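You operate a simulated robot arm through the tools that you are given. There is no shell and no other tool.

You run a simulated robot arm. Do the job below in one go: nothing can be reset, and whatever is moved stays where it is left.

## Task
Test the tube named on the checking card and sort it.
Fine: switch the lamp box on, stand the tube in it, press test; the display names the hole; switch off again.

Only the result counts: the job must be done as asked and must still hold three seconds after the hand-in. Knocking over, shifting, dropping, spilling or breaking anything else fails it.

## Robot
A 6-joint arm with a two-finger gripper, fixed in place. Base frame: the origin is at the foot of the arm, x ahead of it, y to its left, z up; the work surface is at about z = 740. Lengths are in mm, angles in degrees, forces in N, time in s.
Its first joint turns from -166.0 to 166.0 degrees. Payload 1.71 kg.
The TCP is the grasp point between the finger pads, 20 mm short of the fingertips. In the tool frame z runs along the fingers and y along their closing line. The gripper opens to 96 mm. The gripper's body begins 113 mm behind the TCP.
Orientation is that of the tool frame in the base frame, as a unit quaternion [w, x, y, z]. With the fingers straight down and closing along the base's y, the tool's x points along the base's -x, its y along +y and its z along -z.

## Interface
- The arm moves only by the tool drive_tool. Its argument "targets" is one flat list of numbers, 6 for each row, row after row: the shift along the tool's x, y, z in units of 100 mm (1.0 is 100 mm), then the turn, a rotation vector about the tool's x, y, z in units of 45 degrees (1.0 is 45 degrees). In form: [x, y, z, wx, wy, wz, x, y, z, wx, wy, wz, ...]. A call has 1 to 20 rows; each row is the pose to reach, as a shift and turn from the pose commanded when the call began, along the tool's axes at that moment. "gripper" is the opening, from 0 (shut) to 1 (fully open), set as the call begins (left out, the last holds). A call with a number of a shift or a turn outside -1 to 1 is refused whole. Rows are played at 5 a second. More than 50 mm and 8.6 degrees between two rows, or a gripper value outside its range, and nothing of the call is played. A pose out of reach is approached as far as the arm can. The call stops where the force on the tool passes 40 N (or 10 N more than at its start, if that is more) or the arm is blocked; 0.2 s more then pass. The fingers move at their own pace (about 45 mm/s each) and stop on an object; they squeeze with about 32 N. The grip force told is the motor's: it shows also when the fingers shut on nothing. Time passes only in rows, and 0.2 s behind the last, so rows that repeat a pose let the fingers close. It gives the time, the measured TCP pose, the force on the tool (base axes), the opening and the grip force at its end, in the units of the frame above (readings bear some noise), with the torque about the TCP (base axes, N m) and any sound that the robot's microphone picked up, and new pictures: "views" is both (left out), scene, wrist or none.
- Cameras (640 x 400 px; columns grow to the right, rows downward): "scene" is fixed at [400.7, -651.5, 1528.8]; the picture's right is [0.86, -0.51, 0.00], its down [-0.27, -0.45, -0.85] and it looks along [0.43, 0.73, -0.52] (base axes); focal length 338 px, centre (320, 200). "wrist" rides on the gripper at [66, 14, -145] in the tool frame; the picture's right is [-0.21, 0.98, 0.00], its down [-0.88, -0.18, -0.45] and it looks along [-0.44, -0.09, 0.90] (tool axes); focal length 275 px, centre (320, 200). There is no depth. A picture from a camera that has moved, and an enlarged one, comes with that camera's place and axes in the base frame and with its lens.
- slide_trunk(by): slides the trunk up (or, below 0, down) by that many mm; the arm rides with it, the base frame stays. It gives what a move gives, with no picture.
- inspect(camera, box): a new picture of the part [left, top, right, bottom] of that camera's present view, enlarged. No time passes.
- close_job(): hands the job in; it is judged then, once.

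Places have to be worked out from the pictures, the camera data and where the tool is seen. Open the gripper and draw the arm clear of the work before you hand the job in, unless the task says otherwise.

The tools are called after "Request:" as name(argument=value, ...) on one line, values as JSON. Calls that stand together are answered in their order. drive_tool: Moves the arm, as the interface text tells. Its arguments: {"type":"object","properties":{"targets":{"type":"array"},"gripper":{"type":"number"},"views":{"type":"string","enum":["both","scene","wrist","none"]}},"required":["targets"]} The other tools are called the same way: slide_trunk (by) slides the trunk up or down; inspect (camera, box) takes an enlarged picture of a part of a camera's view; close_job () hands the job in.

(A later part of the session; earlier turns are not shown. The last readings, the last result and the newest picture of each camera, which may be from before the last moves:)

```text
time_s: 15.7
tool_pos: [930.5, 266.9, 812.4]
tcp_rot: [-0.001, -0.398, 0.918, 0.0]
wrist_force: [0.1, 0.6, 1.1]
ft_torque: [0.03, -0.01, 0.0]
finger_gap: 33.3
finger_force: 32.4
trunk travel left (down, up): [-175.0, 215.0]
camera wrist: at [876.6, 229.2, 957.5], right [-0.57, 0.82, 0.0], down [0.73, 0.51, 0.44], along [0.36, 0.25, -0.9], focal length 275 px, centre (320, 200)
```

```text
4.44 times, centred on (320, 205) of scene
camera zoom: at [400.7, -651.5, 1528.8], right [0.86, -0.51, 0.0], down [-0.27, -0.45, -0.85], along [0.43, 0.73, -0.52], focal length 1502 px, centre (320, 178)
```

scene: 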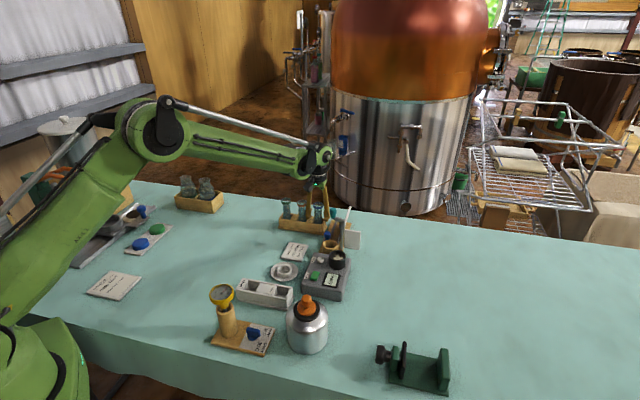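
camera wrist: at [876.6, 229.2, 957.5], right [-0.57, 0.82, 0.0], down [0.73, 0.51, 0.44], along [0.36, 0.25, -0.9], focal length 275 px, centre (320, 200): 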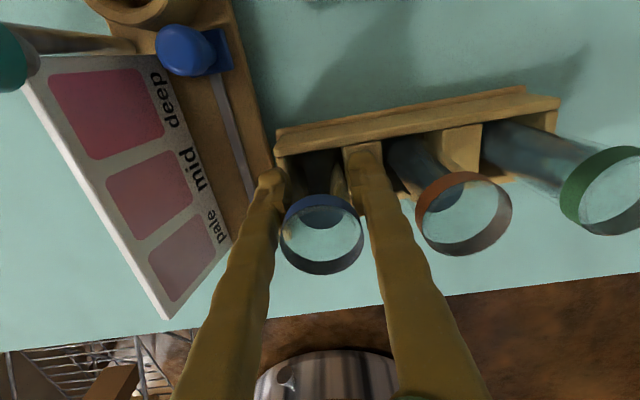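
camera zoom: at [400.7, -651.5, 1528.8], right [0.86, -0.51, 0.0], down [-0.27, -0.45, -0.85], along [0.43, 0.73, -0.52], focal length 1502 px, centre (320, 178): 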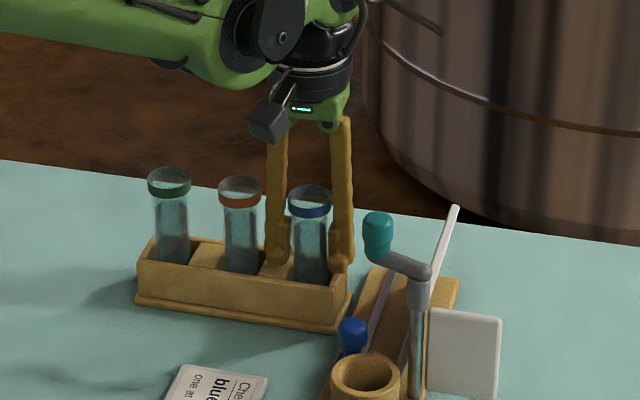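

I have the tube: the gap reads 33.3 mm at 32 N. I'll lift slowly and straight up by 100 mm.

Request:
drive_tool(targets=[0, 0, -0.02, 0, 0, 0, 0, 0, -0.06, 0, 0, 0, 0, 0, -0.12, 0, 0, 0, 0, 0, -0.2, 0, 0, 0, 0, 0, -0.3, 0, 0, 0, 0, 0, -0.4, 0, 0, 0, 0, 0, -0.5, 0, 0, 0, 0, 0, -0.6, 0, 0, 0, 0, 0, -0.7, 0, 0, 0, 0, 0, -0.8, 0, 0, 0, 0, 0, -0.9, 0, 0, 0, 0, 0, -0.96, 0, 0, 0, 0, 0, -1.0, 0, 0, 0, 0, 0, -1.0, 0, 0, 0], views="both")

Request:
inspect(camera="scene", box=[260, 120, 380, 260])

```text
time_s: 18.7
tool_pos: [932.9, 267.7, 913.1]
tcp_rot: [-0.001, -0.399, 0.917, -0.001]
wrist_force: [-0.6, 0.2, -1.4]
ft_torque: [-0.02, 0.04, 0.02]
finger_gap: 33.5
finger_force: 32.3
trunk travel left (down, up): [-175.0, 215.0]
camera wrist: at [878.3, 229.6, 1057.2], right [-0.57, 0.82, 0.0], down [0.73, 0.51, 0.44], along [0.36, 0.25, -0.9], focal length 275 px, centre (320, 200)
```

scene: 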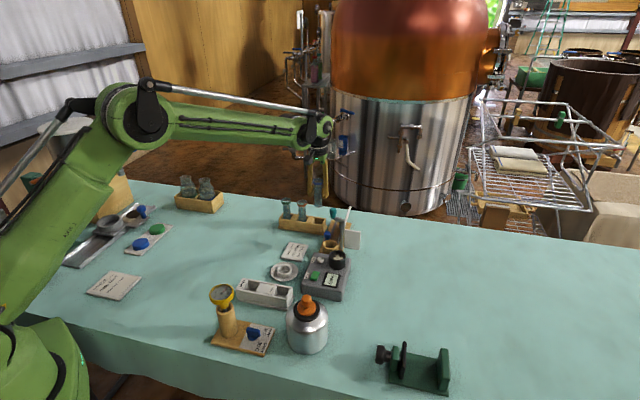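
wrist: 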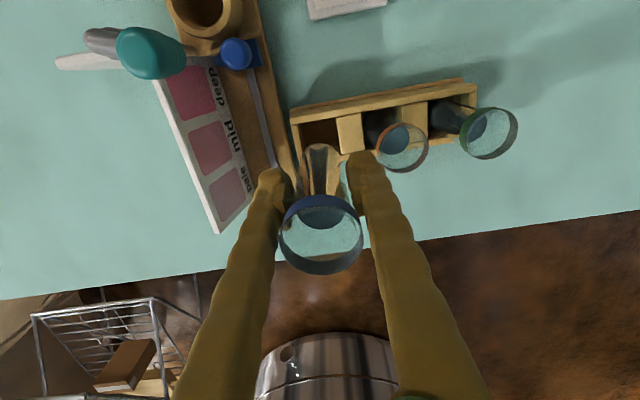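

```text
2.86 times, centred on (320, 190) of scene
camera zoom: at [400.7, -651.5, 1528.8], right [0.86, -0.51, 0.0], down [-0.27, -0.45, -0.85], along [0.43, 0.73, -0.52], focal length 966 px, centre (320, 229)
```

zoom: 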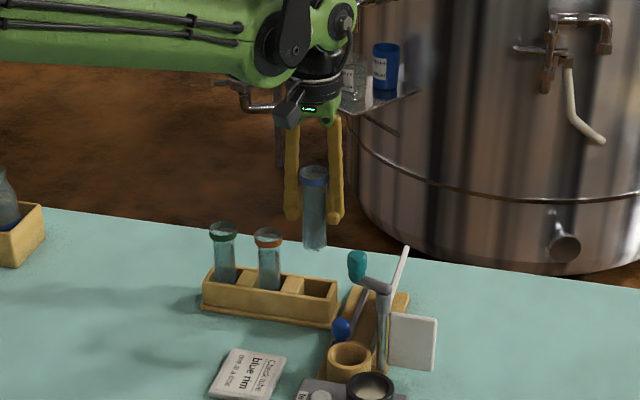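

The tube is up and vertical, its bottom about 66 mm below the TCP. I'll carry it around the stand on the robot's side, first raising it a bit more.

Request:
drive_tool(targets=[0.02, 0, -0.06, 0, 0, 0, 0.07, 0, -0.15, 0, 0, 0, 0.15, 0, -0.25, 0, 0, 0, 0.25, 0, -0.35, 0, 0, 0, 0.36, 0, -0.43, 0, 0, 0, 0.48, 0, -0.5, 0, 0, 0, 0.6, 0, -0.52, 0, 0, 0, 0.72, 0, -0.52, 0, 0, 0, 0.83, 0, -0.52, 0, 0, 0, 0.91, 0, -0.52, 0, 0, 0, 0.95, 0, -0.52, 0, 0, 0, 0.95, 0, -0.52, 0, 0, 0], views="scene")

Request:
drive_tool(targets=[0.03, -0.02, 0, 0, 0, 0, 0.09, -0.05, 0, 0, 0, 0, 0.18, -0.1, 0, 0, 0, 0, 0.29, -0.17, 0, 0, 0, 0, 0.4, -0.23, 0, 0, 0, 0, 0.51, -0.29, 0, 0, 0, 0, 0.62, -0.36, 0, 0, 0, 0, 0.72, -0.41, 0, 0, 0, 0, 0.8, -0.46, 0, 0, 0, 0, 0.85, -0.49, 0, 0, 0, 0, 0.87, -0.5, 0, 0, 0, 0, 0.87, -0.5, 0, 0, 0, 0], views="both")

```text
time_s: 21.3
tool_pos: [867.0, 200.6, 963.9]
tcp_rot: [-0.001, -0.397, 0.918, -0.001]
wrist_force: [0.3, 0.0, -0.7]
ft_torque: [-0.04, 0.01, 0.0]
finger_gap: 33.3
finger_force: 32.2
trunk travel left (down, up): [-175.0, 215.0]
```

scene: 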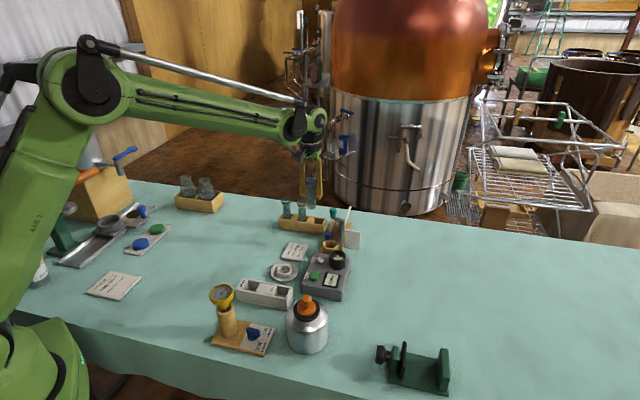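

```text
time_s: 23.9
tool_pos: [844.0, 100.4, 966.0]
tcp_rot: [-0.001, -0.397, 0.918, 0.0]
wrist_force: [0.1, 0.5, -0.6]
ft_torque: [-0.02, -0.01, -0.01]
finger_gap: 33.3
finger_force: 31.8
trunk travel left (down, up): [-175.0, 215.0]
camera wrist: at [789.6, 62.3, 1110.6], right [-0.57, 0.82, 0.0], down [0.73, 0.51, 0.44], along [0.36, 0.25, -0.9], focal length 275 px, centre (320, 200)
```

scene: 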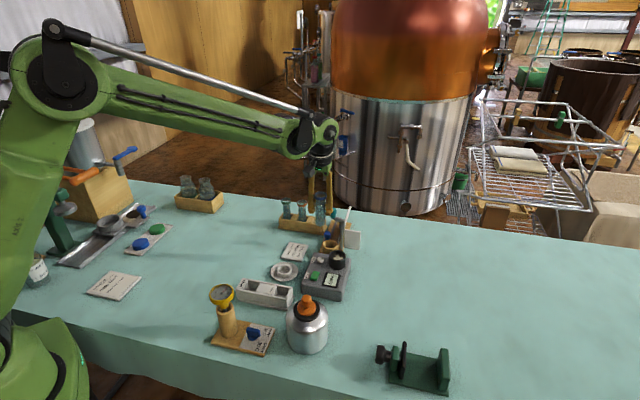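
wrist: 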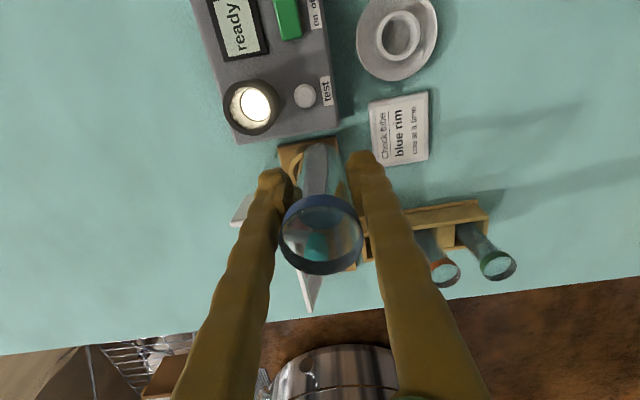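

The socket is well in view now, lit, and the display still says "ready". I'll zoom in to locate the socket precisely.

Request:
inspect(camera="wrist", box=[190, 0, 350, 150])

Request:
inspect(camera="scene", box=[270, 160, 390, 310])

```text
2.67 times, centred on (270, 75) of wrist
camera zoom: at [789.6, 62.3, 1110.6], right [-0.57, 0.82, 0.0], down [0.73, 0.51, 0.44], along [0.36, 0.25, -0.9], focal length 734 px, centre (453, 533)
```

zoom: 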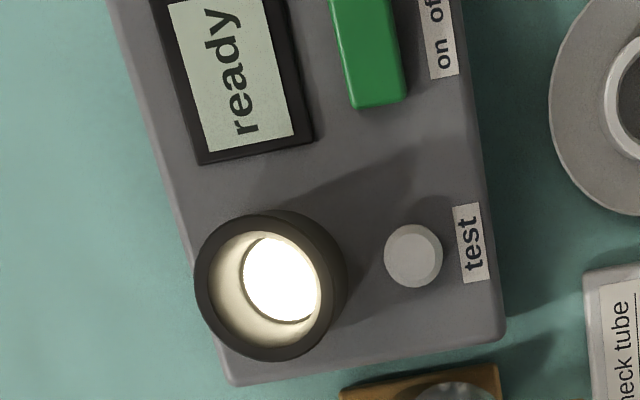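

```text
2.67 times, centred on (330, 235) of scene
camera zoom: at [400.7, -651.5, 1528.8], right [0.86, -0.51, 0.0], down [-0.27, -0.45, -0.85], along [0.43, 0.73, -0.52], focal length 901 px, centre (293, 107)
```

zoom: 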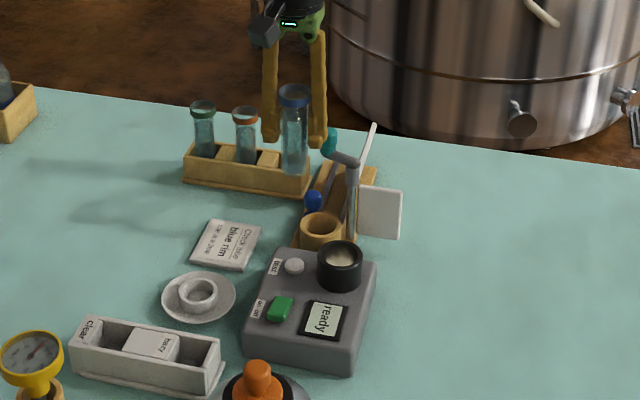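

Several views agree: ring top centre about (864, 25, 816), socket floor near z 781. I'll carry the tube above the socket and lower to leave its bottom about 33 mm over the ring.

Request:
drive_tool(targets=[0.02, -0.03, 0, 0, 0, 0, 0.06, -0.1, 0, 0, 0, 0, 0.12, -0.19, 0.02, 0, 0, 0, 0.18, -0.29, 0.06, 0, 0, 0, 0.24, -0.39, 0.12, 0, 0, 0, 0.3, -0.49, 0.2, 0, 0, 0, 0.36, -0.58, 0.3, 0, 0, 0, 0.4, -0.64, 0.4, 0, 0, 0, 0.412, -0.66, 0.47, 0, 0, 0, 0.412, -0.66, 0.5, 0, 0, 0, 0.412, -0.66, 0.5, 0, 0, 0], views="both")

Request:
inspect(camera="wrist", box=[220, 80, 420, 280])

Request:
inspect(camera="scene", box=[290, 180, 390, 310])

```text
time_s: 26.3
tool_pos: [865.1, 24.9, 915.2]
tcp_rot: [-0.001, -0.398, 0.918, 0.0]
wrist_force: [0.4, 0.7, -1.2]
ft_torque: [-0.02, -0.02, 0.0]
finger_gap: 33.2
finger_force: 31.9
trunk travel left (down, up): [-175.0, 215.0]
camera wrist: at [811.2, -13.1, 1059.2], right [-0.57, 0.82, 0.0], down [0.73, 0.51, 0.44], along [0.36, 0.25, -0.9], focal length 275 px, centre (320, 200)
```

scene: 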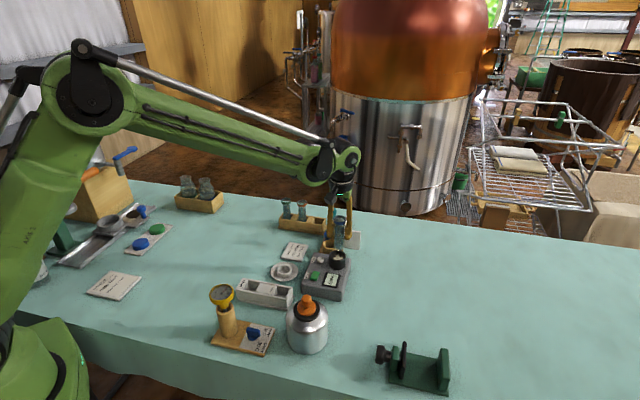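
wrist: 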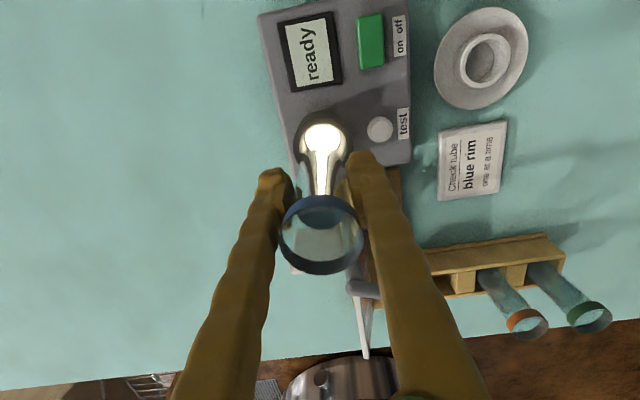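

```text
2.00 times, centred on (320, 180) of wrist
camera zoom: at [811.2, -13.1, 1059.2], right [-0.57, 0.82, 0.0], down [0.73, 0.51, 0.44], along [0.36, 0.25, -0.9], focal length 551 px, centre (320, 240)
```

zoom: 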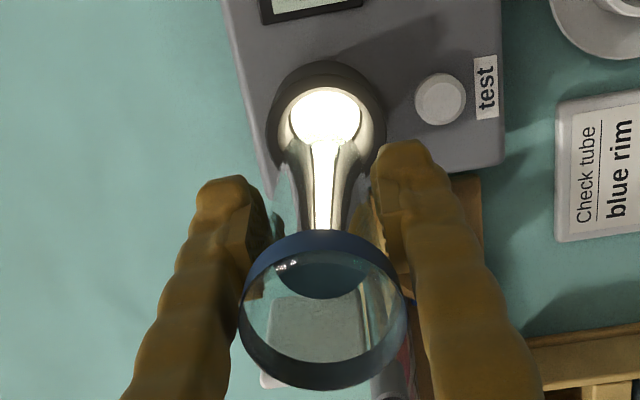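

```text
3.08 times, centred on (340, 245) of scene
camera zoom: at [400.7, -651.5, 1528.8], right [0.86, -0.51, 0.0], down [-0.27, -0.45, -0.85], along [0.43, 0.73, -0.52], focal length 1040 px, centre (258, 62)
```

zoom: 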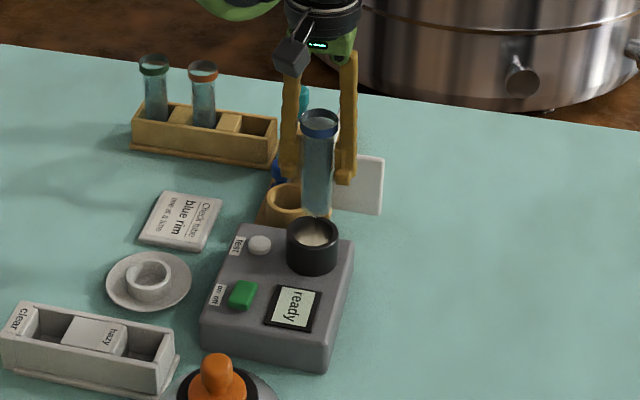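

Both cameras show the socket centre offset from the tube axis by about 2 mm in tool x and 2.6 mm in tool y. I'll correct that and lower until the tube bottom is just above the ring.

Request:
drive_tool(targets=[0.01, 0.013, 0.03, 0, 0, 0, 0.02, 0.026, 0.08, 0, 0, 0, 0.02, 0.026, 0.14, 0, 0, 0, 0.02, 0.026, 0.19, 0, 0, 0, 0.02, 0.026, 0.22, 0, 0, 0, 0.02, 0.026, 0.22, 0, 0, 0], views="both")

Request:
inspect(camera="wrist", box=[260, 80, 380, 180])

Request:
inspect(camera="scene", box=[310, 200, 370, 280])

```text
time_s: 27.7
tool_pos: [861.9, 25.5, 893.9]
tcp_rot: [-0.001, -0.398, 0.917, 0.0]
wrist_force: [0.1, -0.3, -0.3]
ft_torque: [0.0, 0.03, 0.01]
finger_gap: 33.5
finger_force: 31.7
trunk travel left (down, up): [-175.0, 215.0]
camera wrist: at [807.4, -12.2, 1037.2], right [-0.57, 0.82, 0.0], down [0.73, 0.51, 0.44], along [0.36, 0.25, -0.9], focal length 275 px, centre (320, 200)
```

scene: 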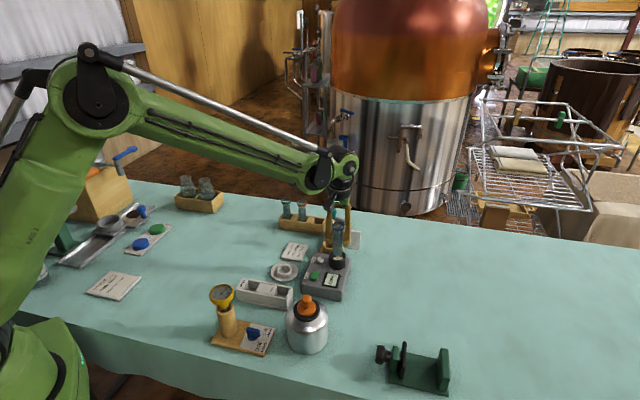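
wrist: 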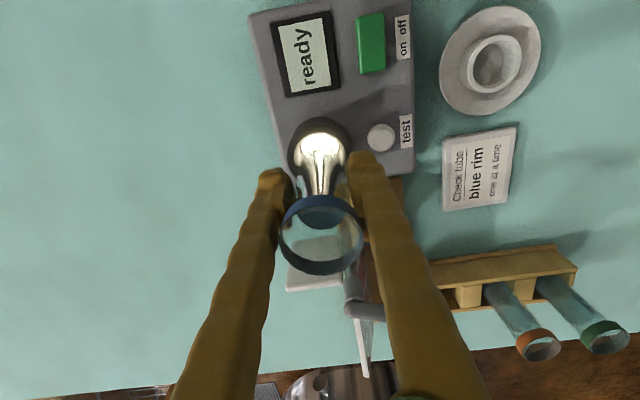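

```text
4.00 times, centred on (320, 130) of wrist
camera zoom: at [807.4, -12.2, 1037.2], right [-0.57, 0.82, 0.0], down [0.73, 0.51, 0.44], along [0.36, 0.25, -0.9], focal length 1101 px, centre (320, 480)
```

zoom: 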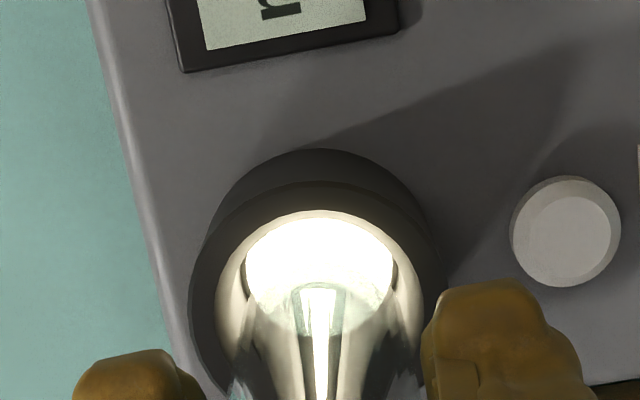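

```text
5.00 times, centred on (340, 240) of scene
camera zoom: at [400.7, -651.5, 1528.8], right [0.86, -0.51, 0.0], down [-0.27, -0.45, -0.85], along [0.43, 0.73, -0.52], focal length 1690 px, centre (220, 0)
```

zoom: 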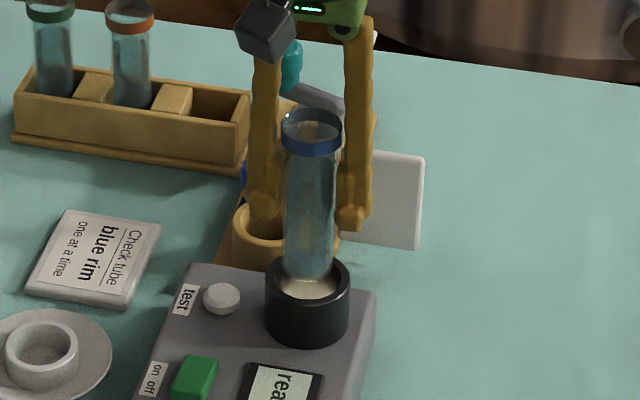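

The tube bottom looks centred over the opening within about 1 mm, with roughly 5 mm of clearance around it. I'll lower it into the socket slowly to about 8 mm above the expected floor.

Request:
drive_tool(targets=[0, -0.005, 0.03, 0, 0, 0, 0, -0.005, 0.08, 0, 0, 0, 0, -0.005, 0.13, 0, 0, 0, 0, -0.005, 0.18, 0, 0, 0, 0, -0.005, 0.23, 0, 0, 0, 0, -0.005, 0.28, 0, 0, 0, 0, -0.005, 0.33, 0, 0, 0, 0, -0.005, 0.37, 0, 0, 0, 0, -0.005, 0.39, 0, 0, 0, 0, -0.005, 0.39, 0, 0, 0], views="both")

Request:
inspect(camera="wrist", box=[240, 80, 400, 280])

Request:
inspect(camera="scene", box=[310, 200, 370, 280])

```text
time_s: 29.9
tool_pos: [861.2, 24.9, 854.6]
tcp_rot: [-0.001, -0.397, 0.918, -0.001]
wrist_force: [-0.5, -0.1, -1.3]
ft_torque: [-0.03, 0.0, 0.0]
finger_gap: 33.2
finger_force: 31.9
trunk travel left (down, up): [-175.0, 215.0]
camera wrist: at [807.3, -12.8, 998.8], right [-0.57, 0.82, 0.0], down [0.73, 0.51, 0.44], along [0.36, 0.25, -0.9], focal length 275 px, centre (320, 200)
```

scene: 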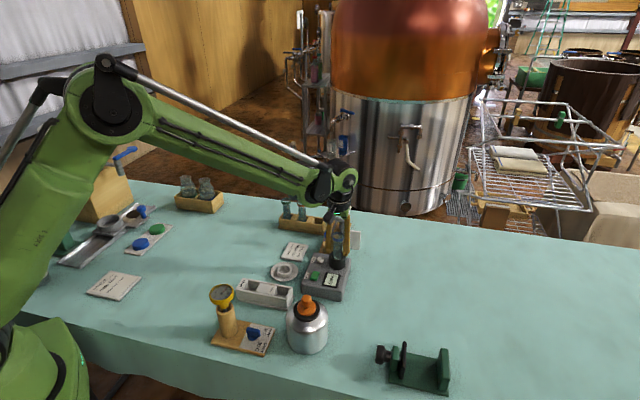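
wrist: 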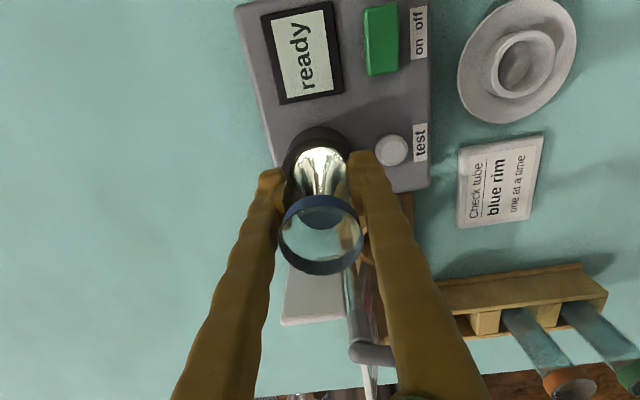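

```text
2.00 times, centred on (320, 180) of wrist
camera zoom: at [807.3, -12.8, 998.8], right [-0.57, 0.82, 0.0], down [0.73, 0.51, 0.44], along [0.36, 0.25, -0.9], focal length 551 px, centre (320, 240)
```

zoom: 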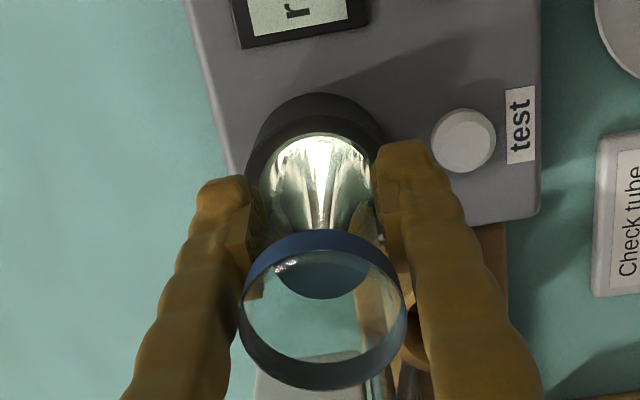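

```text
5.00 times, centred on (340, 240) of scene
camera zoom: at [400.7, -651.5, 1528.8], right [0.86, -0.51, 0.0], down [-0.27, -0.45, -0.85], along [0.43, 0.73, -0.52], focal length 1690 px, centre (220, 0)
```

zoom: 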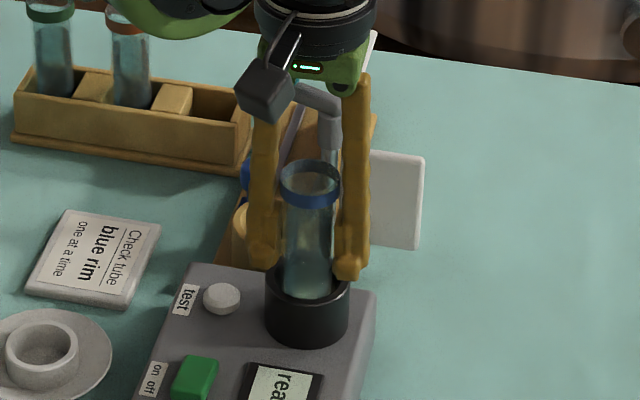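

The tube has entered the ring with no contact force. I'll keep lowering in small steps, watching the vertical force for the floor.

Request:
drive_tool(targets=[0, 0, 0.015, 0, 0, 0, 0, 0, 0.03, 0, 0, 0, 0, 0, 0.045, 0, 0, 0, 0, 0, 0.045, 0, 0, 0], views="none")

Request:
drive_tool(targets=[0, 0, 0.01, 0, 0, 0, 0, 0, 0.02, 0, 0, 0, 0, 0, 0.02, 0, 0, 0], views="none")

```text
time_s: 30.9
tool_pos: [860.6, 25.5, 849.3]
tcp_rot: [-0.001, -0.398, 0.917, 0.0]
wrist_force: [0.0, 0.1, 5.9]
ft_torque: [0.05, -0.06, 0.02]
finger_gap: 33.5
finger_force: 32.1
trunk travel left (down, up): [-175.0, 215.0]
```

```text
time_s: 31.7
tool_pos: [861.7, 25.5, 849.0]
tcp_rot: [0.001, -0.398, 0.917, 0.0]
wrist_force: [4.1, -1.8, 34.1]
ft_torque: [-0.05, -0.15, 0.05]
finger_gap: 33.4
finger_force: 32.3
trunk travel left (down, up): [-175.0, 215.0]
```

Floor contact came at z of about 849.5, and the force is now 34 N. I'll back off 1.5 mm to unload it before releasing.

Request:
drive_tool(targets=[0, 0, -0.01, 0, 0, 0, 0, 0, -0.017, 0, 0, 0, 0, 0, -0.017, 0, 0, 0], views="scene")

Request:
inspect(camera="scene", box=[310, 200, 370, 280])

```text
time_s: 32.5
tool_pos: [861.1, 27.2, 848.3]
tcp_rot: [-0.001, -0.398, 0.918, 0.0]
wrist_force: [0.2, 0.3, 0.3]
ft_torque: [0.01, 0.03, -0.03]
finger_gap: 33.3
finger_force: 32.7
trunk travel left (down, up): [-175.0, 215.0]
```

scene: 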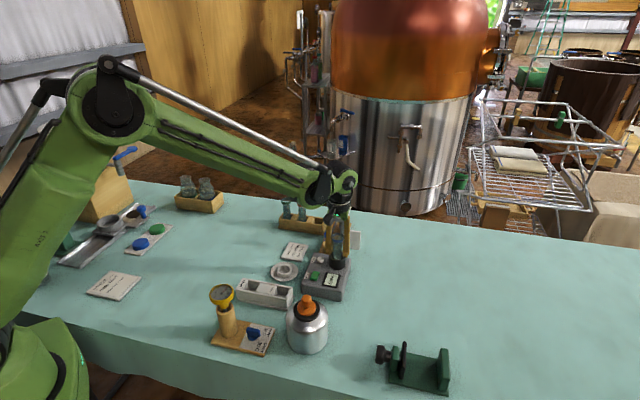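

```text
5.00 times, centred on (340, 240) of scene
camera zoom: at [400.7, -651.5, 1528.8], right [0.86, -0.51, 0.0], down [-0.27, -0.45, -0.85], along [0.43, 0.73, -0.52], focal length 1690 px, centre (220, 0)
```

zoom: 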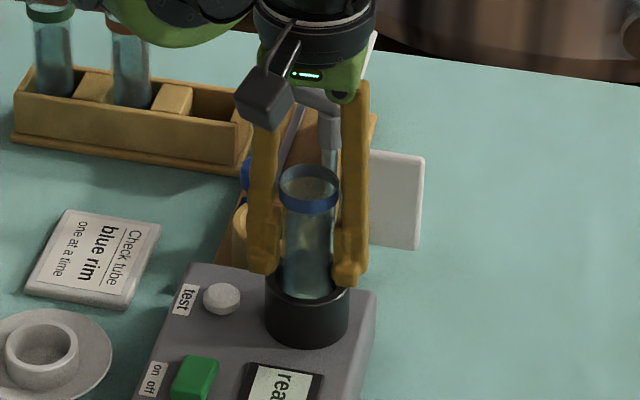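

The force is relieved and the tube rests in the socket. I'll open to about 51 mm, then rise straight up clear of the rim.

Request:
drive_tool(targets=[0, 0, 0, 0, 0, 0, 0, 0, 0, 0, 0, 0, 0, 0, 0, 0, 0, 0], gripper=0.53, views="wrist")

Request:
inspect(camera="scene", box=[310, 200, 370, 280])

Request:
inspect(camera="wrist", box=[240, 80, 400, 280])

```text
time_s: 33.3
tool_pos: [862.7, 26.0, 848.6]
tcp_rot: [-0.001, -0.398, 0.917, -0.001]
wrist_force: [-0.7, -0.1, 0.8]
ft_torque: [-0.04, 0.0, -0.02]
finger_gap: 51.2
finger_force: 0.1
trunk travel left (down, up): [-175.0, 215.0]
camera wrist: at [807.5, -12.1, 993.7], right [-0.57, 0.82, 0.0], down [0.73, 0.51, 0.44], along [0.36, 0.25, -0.9], focal length 275 px, centre (320, 200)
```

wrist: 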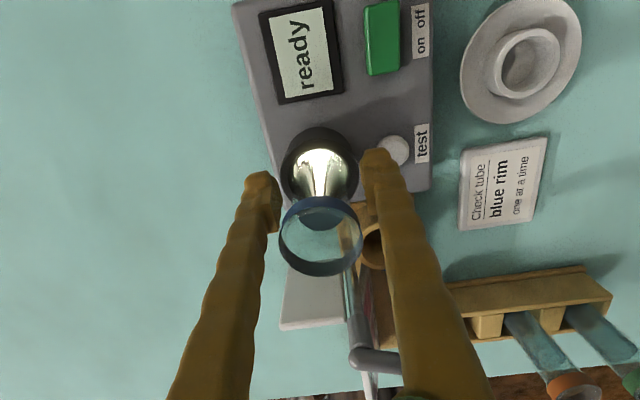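

```text
5.00 times, centred on (340, 240) of scene
camera zoom: at [400.7, -651.5, 1528.8], right [0.86, -0.51, 0.0], down [-0.27, -0.45, -0.85], along [0.43, 0.73, -0.52], focal length 1690 px, centre (220, 0)
```

zoom: 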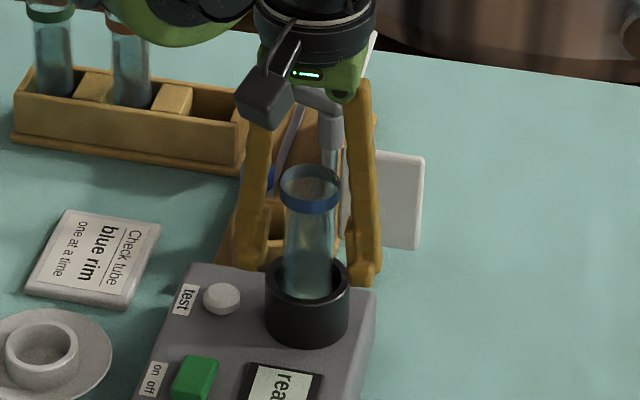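

```text
2.00 times, centred on (320, 180) of wrist
camera zoom: at [807.5, -12.1, 993.7], right [-0.57, 0.82, 0.0], down [0.73, 0.51, 0.44], along [0.36, 0.25, -0.9], focal length 551 px, centre (320, 240)
```

zoom: 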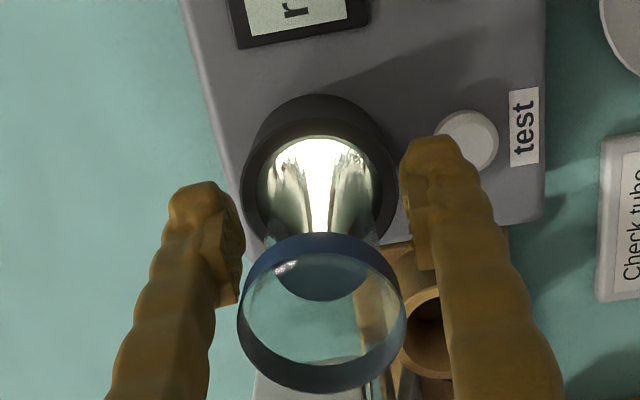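

The tube stands freely in the socket. I'll rise straight up 100 mm, then close the fingers and shift over the test button, which I estimate at (823, 66, 792).

Request:
drive_tool(targets=[0, 0, -0.05, 0, 0, 0, 0, 0, -0.15, 0, 0, 0, 0, 0, -0.3, 0, 0, 0, 0, 0, -0.45, 0, 0, 0, 0, 0, -0.6, 0, 0, 0, 0, 0, -0.8, 0, 0, 0, 0, 0, -1.0, 0, 0, 0, 0, 0, -1.0, 0, 0, 0], views="none")

Request:
drive_tool(targets=[0, 0.15, 0, 0, 0, 0, -0.01, 0.3, 0, 0, 0, 0, -0.02, 0.45, 0, 0, 0, 0, -0.02, 0.55, 0, 0, 0, 0, -0.02, 0.55, 0, 0, 0, 0], gripper=0, views="both")

Request:
inspect(camera="wrist", box=[190, 20, 400, 260])

Request:
inspect(camera="scene", box=[290, 180, 390, 310])

```text
time_s: 35.1
tool_pos: [861.5, 26.1, 948.1]
tcp_rot: [-0.001, -0.398, 0.917, 0.0]
wrist_force: [0.3, 0.5, 1.0]
ft_torque: [0.0, -0.01, -0.01]
finger_gap: 51.2
finger_force: 0.0
trunk travel left (down, up): [-175.0, 215.0]
```

```text
time_s: 36.3
tool_pos: [822.0, 64.8, 947.9]
tcp_rot: [-0.001, -0.397, 0.918, 0.0]
wrist_force: [-0.7, 0.8, 0.5]
ft_torque: [0.02, -0.01, -0.03]
finger_gap: 0.2
finger_force: 29.5
trunk travel left (down, up): [-175.0, 215.0]
camera wrist: at [768.1, 27.0, 1092.4], right [-0.57, 0.82, 0.0], down [0.73, 0.51, 0.44], along [0.36, 0.25, -0.9], focal length 275 px, centre (320, 200)
```

scene: 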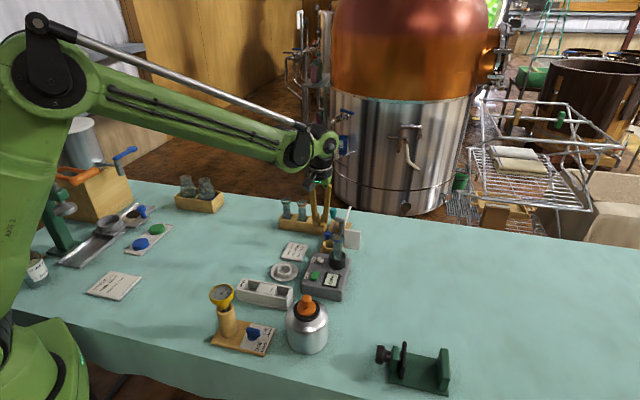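
wrist: 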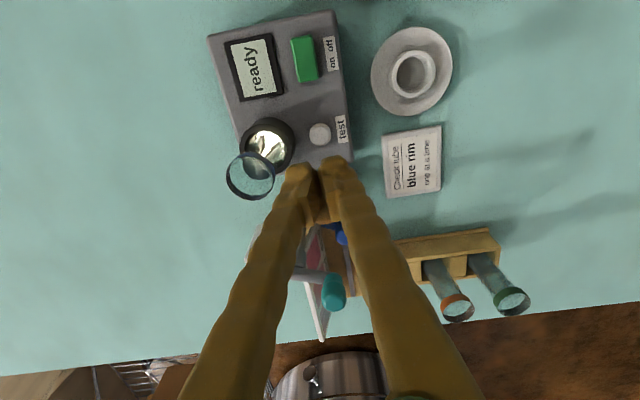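

```text
1.67 times, centred on (295, 140) of wrist
camera zoom: at [768.1, 27.0, 1092.4], right [-0.57, 0.82, 0.0], down [0.73, 0.51, 0.44], along [0.36, 0.25, -0.9], focal length 459 px, centre (362, 300)
```

zoom: 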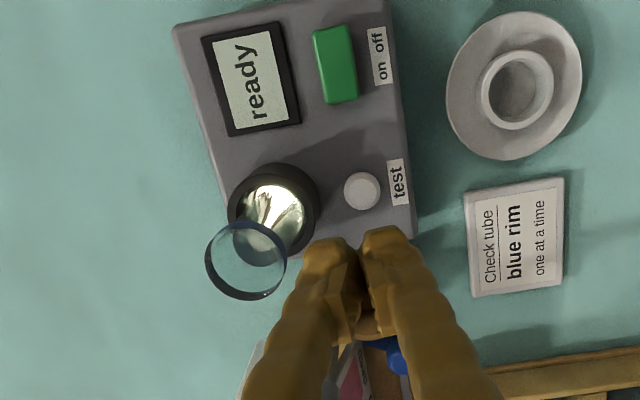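

```text
3.08 times, centred on (340, 245) of scene
camera zoom: at [400.7, -651.5, 1528.8], right [0.86, -0.51, 0.0], down [-0.27, -0.45, -0.85], along [0.43, 0.73, -0.52], focal length 1040 px, centre (258, 62)
```

zoom: 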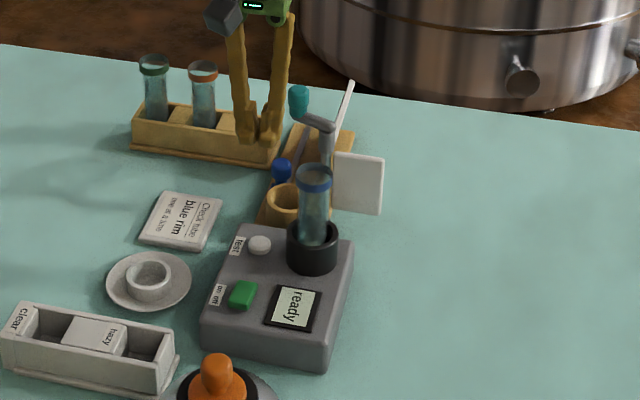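

The button is right on the tool axis (within 1 mm). I'll descend to about 15 mm above it.

Request:
drive_tool(targets=[0, 0, 0.2, 0, 0, 0, 0, 0, 0.4, 0, 0, 0, 0, 0, 0.6, 0, 0, 0, 0, 0, 0.8, 0, 0, 0, 0, 0, 1.0, 0, 0, 0, 0, 0, 1.0, 0, 0, 0], views="none")

Request:
drive_tool(targets=[0, 0, 0.07, 0, 0, 0, 0, 0, 0.14, 0, 0, 0, 0, 0, 0.2, 0, 0, 0, 0, 0, 0.2, 0, 0, 0], views="both")

Request:
inspect(camera="wrist", box=[190, 20, 400, 260])

Request:
inspect(camera="scene", box=[290, 200, 370, 300])

```text
time_s: 37.7
tool_pos: [823.9, 65.4, 848.5]
tcp_rot: [-0.001, -0.398, 0.918, -0.001]
wrist_force: [0.2, -0.2, -0.2]
ft_torque: [0.0, 0.01, 0.0]
finger_gap: 0.0
finger_force: 29.6
trunk travel left (down, up): [-175.0, 215.0]
```

```text
time_s: 38.7
tool_pos: [823.7, 65.0, 828.0]
tcp_rot: [0.0, -0.398, 0.918, 0.0]
wrist_force: [-0.4, 0.5, 0.5]
ft_torque: [-0.03, -0.04, 0.0]
finger_gap: 0.0
finger_force: 29.5
trunk travel left (down, up): [-175.0, 215.0]
camera wrist: at [768.8, 26.5, 972.5], right [-0.57, 0.82, 0.0], down [0.73, 0.51, 0.44], along [0.36, 0.25, -0.9], focal length 275 px, centre (320, 200)
```

scene: 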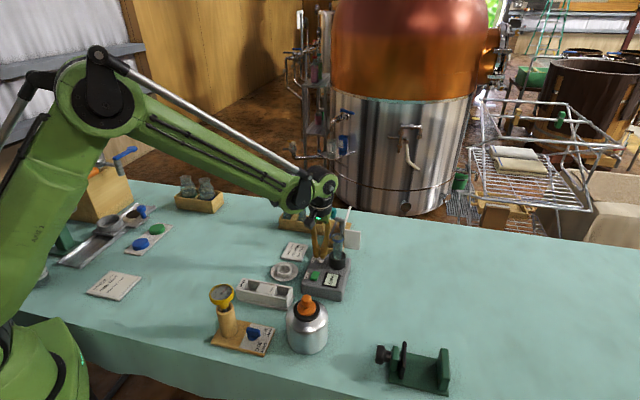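
wrist: 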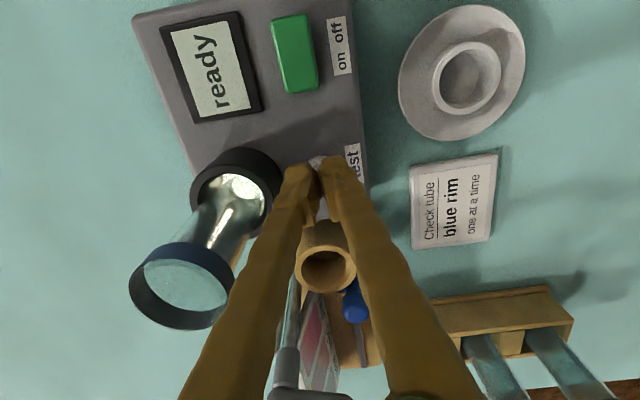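

```text
1.67 times, centred on (295, 140) of wrist
camera zoom: at [768.8, 26.5, 972.5], right [-0.57, 0.82, 0.0], down [0.73, 0.51, 0.44], along [0.36, 0.25, -0.9], focal length 459 px, centre (362, 300)
```

zoom: 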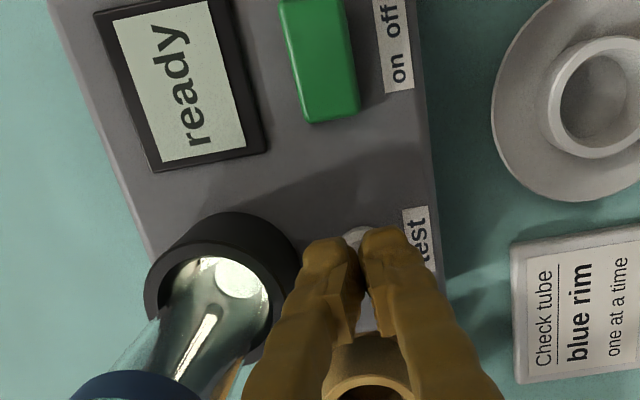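

```text
4.00 times, centred on (330, 250) of scene
camera zoom: at [400.7, -651.5, 1528.8], right [0.86, -0.51, 0.0], down [-0.27, -0.45, -0.85], along [0.43, 0.73, -0.52], focal length 1352 px, centre (280, 0)
```

zoom: 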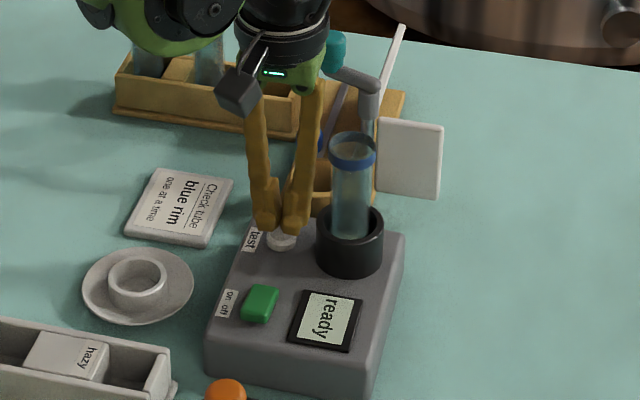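

The tips are above the button and the tube is clear. I'll press down slowly in small steps.

Request:
drive_tool(targets=[0, 0, 0.04, 0, 0, 0, 0, 0, 0.08, 0, 0, 0, 0, 0, 0.11, 0, 0, 0, 0, 0, 0.13, 0, 0, 0, 0, 0, 0.13, 0, 0, 0], views="none")

Request:
inspect(camera="scene", box=[290, 200, 370, 300])

```text
time_s: 39.9
tool_pos: [820.6, 64.4, 815.0]
tcp_rot: [-0.001, -0.398, 0.917, 0.0]
wrist_force: [0.1, -0.4, 0.8]
ft_torque: [0.04, -0.01, 0.02]
finger_gap: 6.0
finger_force: 29.7
trunk travel left (down, up): [-175.0, 215.0]
```

```text
4.00 times, centred on (330, 250) of scene
camera zoom: at [400.7, -651.5, 1528.8], right [0.86, -0.51, 0.0], down [-0.27, -0.45, -0.85], along [0.43, 0.73, -0.52], focal length 1352 px, centre (280, 0)
```

zoom: 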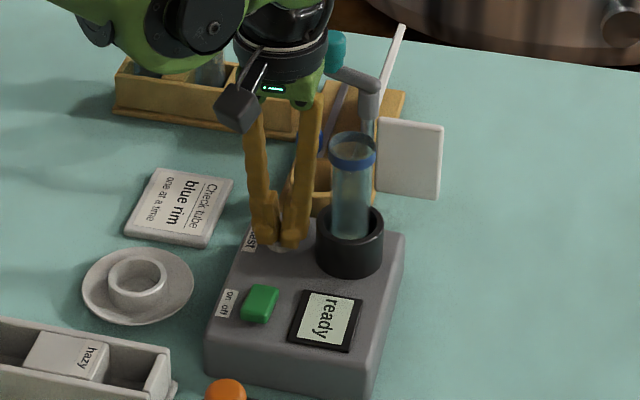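

The button wedged between the two rounded fingertips (gap 6 mm) and wasn't triggered. I'll lift, shift 6 mm away from the tube so one fingertip is centred on the button, and let the fingers re-close.

Request:
drive_tool(targets=[0, 0, -0.08, 0, 0, 0, 0, 0, -0.15, 0, 0, 0, 0, 0.03, -0.15, 0, 0, 0, 0, 0.06, -0.15, 0, 0, 0, 0, 0.06, -0.15, 0, 0, 0], gripper=0, views="wrist")

Request:
inspect(camera="wrist", box=[250, 100, 390, 230])

Request:
inspect(camera="scene", box=[300, 220, 350, 290])

```text
time_s: 41.1
tool_pos: [818.3, 70.2, 831.2]
tcp_rot: [-0.001, -0.398, 0.917, 0.0]
wrist_force: [-0.9, -0.5, -1.1]
ft_torque: [0.04, 0.01, 0.0]
finger_gap: 0.1
finger_force: 29.8
trunk travel left (down, up): [-175.0, 215.0]
camera wrist: at [763.9, 31.2, 975.0], right [-0.57, 0.82, 0.0], down [0.73, 0.51, 0.44], along [0.36, 0.25, -0.9], focal length 275 px, centre (320, 200)
```

wrist: 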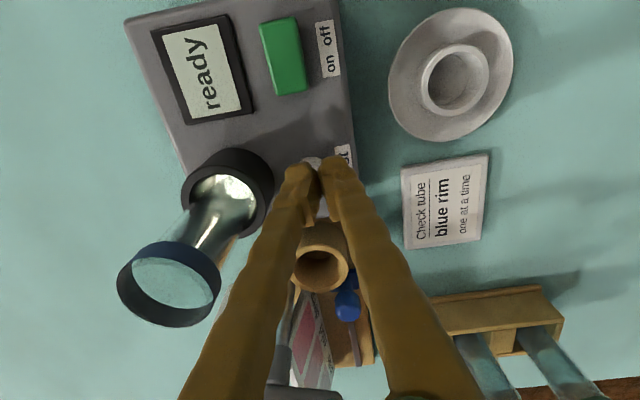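

```text
3.08 times, centred on (320, 165) of wrist
camera zoom: at [763.9, 31.2, 975.0], right [-0.57, 0.82, 0.0], down [0.73, 0.51, 0.44], along [0.36, 0.25, -0.9], focal length 847 px, centre (320, 308)
```

zoom: 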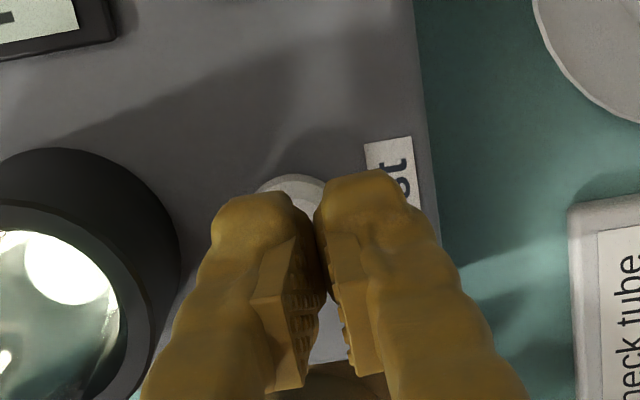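

```text
5.71 times, centred on (325, 255) of scene
camera zoom: at [400.7, -651.5, 1528.8], right [0.86, -0.51, 0.0], down [-0.27, -0.45, -0.85], along [0.43, 0.73, -0.52], focal length 1931 px, centre (291, -114)
```

zoom: 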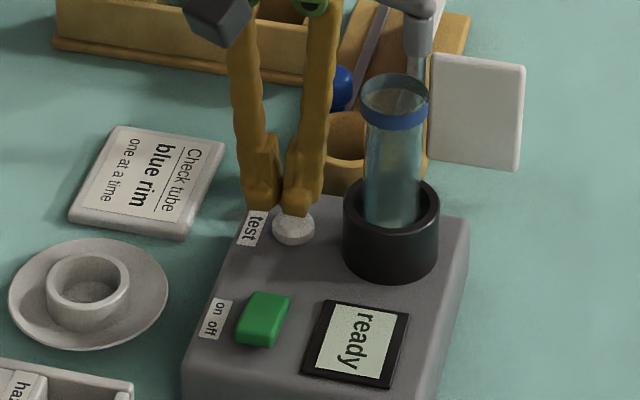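

The finger nearer the tube is now centred over the button. I'll press again in small steps, checking force and gap.

Request:
drive_tool(targets=[0, 0, 0.05, 0, 0, 0, 0, 0, 0.1, 0, 0, 0, 0, 0, 0.13, 0, 0, 0, 0, 0, 0.15, 0, 0, 0, 0, 0, 0.15, 0, 0, 0], views="none")

Request:
inspect(camera="scene", box=[300, 220, 350, 290])

```text
time_s: 42.3
tool_pos: [818.7, 68.8, 816.9]
tcp_rot: [-0.001, -0.398, 0.917, -0.001]
wrist_force: [-1.0, 0.3, -0.2]
ft_torque: [-0.02, 0.01, -0.01]
finger_gap: 0.1
finger_force: 29.0
trunk travel left (down, up): [-175.0, 215.0]
```

```text
5.71 times, centred on (325, 255) of scene
camera zoom: at [400.7, -651.5, 1528.8], right [0.86, -0.51, 0.0], down [-0.27, -0.45, -0.85], along [0.43, 0.73, -0.52], focal length 1931 px, centre (291, -114)
```

zoom: 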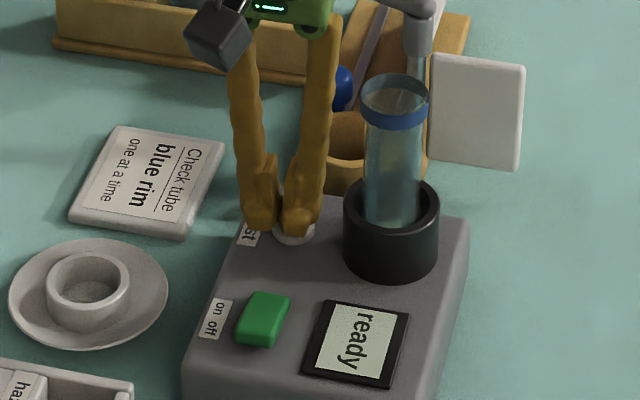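

No contact yet at z 817, so I'll continue down in 1.5 mm steps.

Request:
drive_tool(targets=[0, 0, 0.015, 0, 0, 0, 0, 0, 0.03, 0, 0, 0, 0, 0, 0.04, 0, 0, 0], views="none")

Request:
inspect(camera="scene", box=[300, 220, 350, 290])

```text
time_s: 43.1
tool_pos: [817.1, 69.0, 812.1]
tcp_rot: [-0.001, -0.398, 0.917, -0.001]
wrist_force: [-0.3, -1.4, 1.7]
ft_torque: [-0.03, 0.0, -0.01]
finger_gap: 6.1
finger_force: 28.9
trunk travel left (down, up): [-175.0, 215.0]
heard: click
```

```text
5.71 times, centred on (325, 255) of scene
camera zoom: at [400.7, -651.5, 1528.8], right [0.86, -0.51, 0.0], down [-0.27, -0.45, -0.85], along [0.43, 0.73, -0.52], focal length 1931 px, centre (291, -114)
```

zoom: 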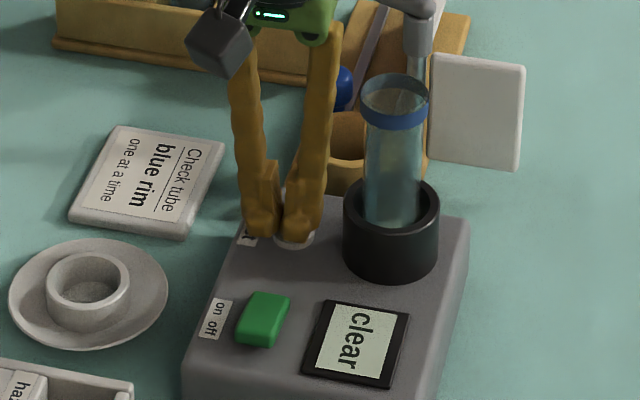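

I heard a click and the display now shows **"clear"**, so the tube goes in the "clear" hole. I'll lift straight up from the button.

Request:
drive_tool(targets=[0, 0, -0.1, 0, 0, 0, 0, 0, -0.3, 0, 0, 0, 0, 0, -0.5, 0, 0, 0, 0, 0, -0.75, 0, 0, 0, 0, 0, -1.0, 0, 0, 0, 0, 0, -1.0, 0, 0, 0], views="none")

Request:
drive_tool(targets=[0, 0, -0.2, 0, 0, 0, 0, 0, -0.38, 0, 0, 0, 0, 0, -0.38, 0, 0, 0], views="both")

Request:
inspect(camera="scene", box=[300, 220, 350, 290])

Request:
inspect(camera="wrist", box=[190, 0, 400, 230])

```text
time_s: 44.5
tool_pos: [818.6, 68.5, 911.7]
tcp_rot: [0.0, -0.398, 0.917, -0.001]
wrist_force: [-1.0, 0.2, -0.6]
ft_torque: [-0.02, -0.03, 0.02]
finger_gap: 0.0
finger_force: 29.6
trunk travel left (down, up): [-175.0, 215.0]
```

```text
time_s: 45.3
tool_pos: [819.2, 70.6, 949.5]
tcp_rot: [0.0, -0.398, 0.917, -0.001]
wrist_force: [-0.2, -0.7, -0.3]
ft_torque: [-0.01, -0.01, 0.03]
finger_gap: 0.0
finger_force: 29.1
trunk travel left (down, up): [-175.0, 215.0]
camera wrist: at [764.8, 32.4, 1094.2], right [-0.57, 0.82, 0.0], down [0.73, 0.51, 0.44], along [0.36, 0.25, -0.9], focal length 275 px, centre (320, 200)
```

scene: 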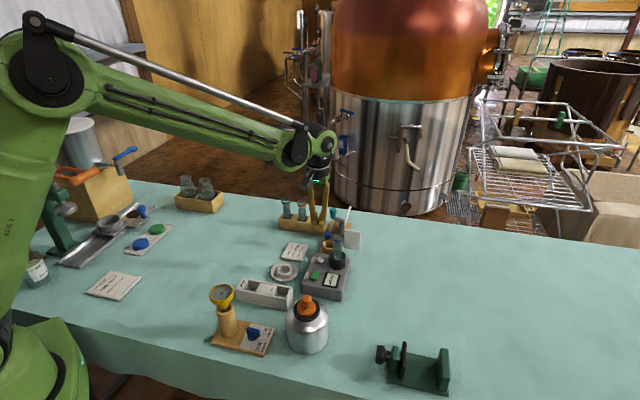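
wrist: 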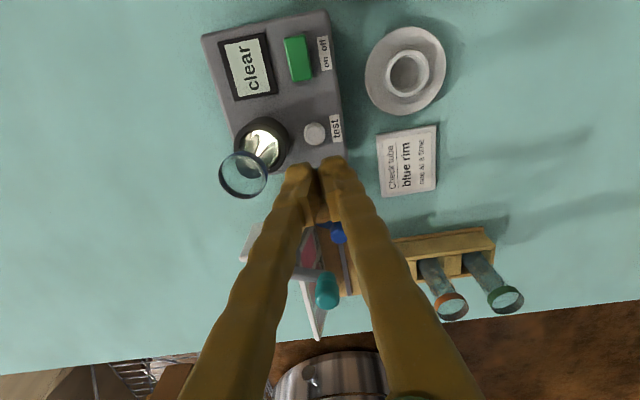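

```text
5.71 times, centred on (325, 255) of scene
camera zoom: at [400.7, -651.5, 1528.8], right [0.86, -0.51, 0.0], down [-0.27, -0.45, -0.85], along [0.43, 0.73, -0.52], focal length 1931 px, centre (291, -114)
```

zoom: 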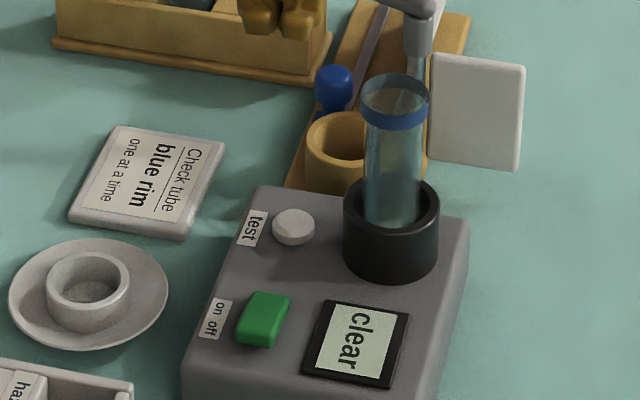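

```text
1.74 times, centred on (295, 115) of wrist
camera zoom: at [764.8, 32.4, 1094.2], right [-0.57, 0.82, 0.0], down [0.73, 0.51, 0.44], along [0.36, 0.25, -0.9], focal length 479 px, centre (364, 348)
```

zoom: 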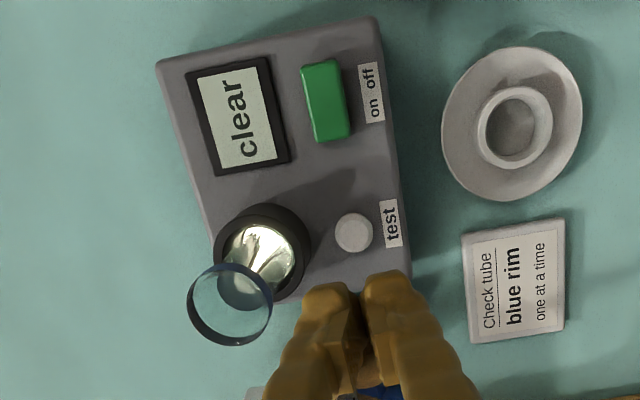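

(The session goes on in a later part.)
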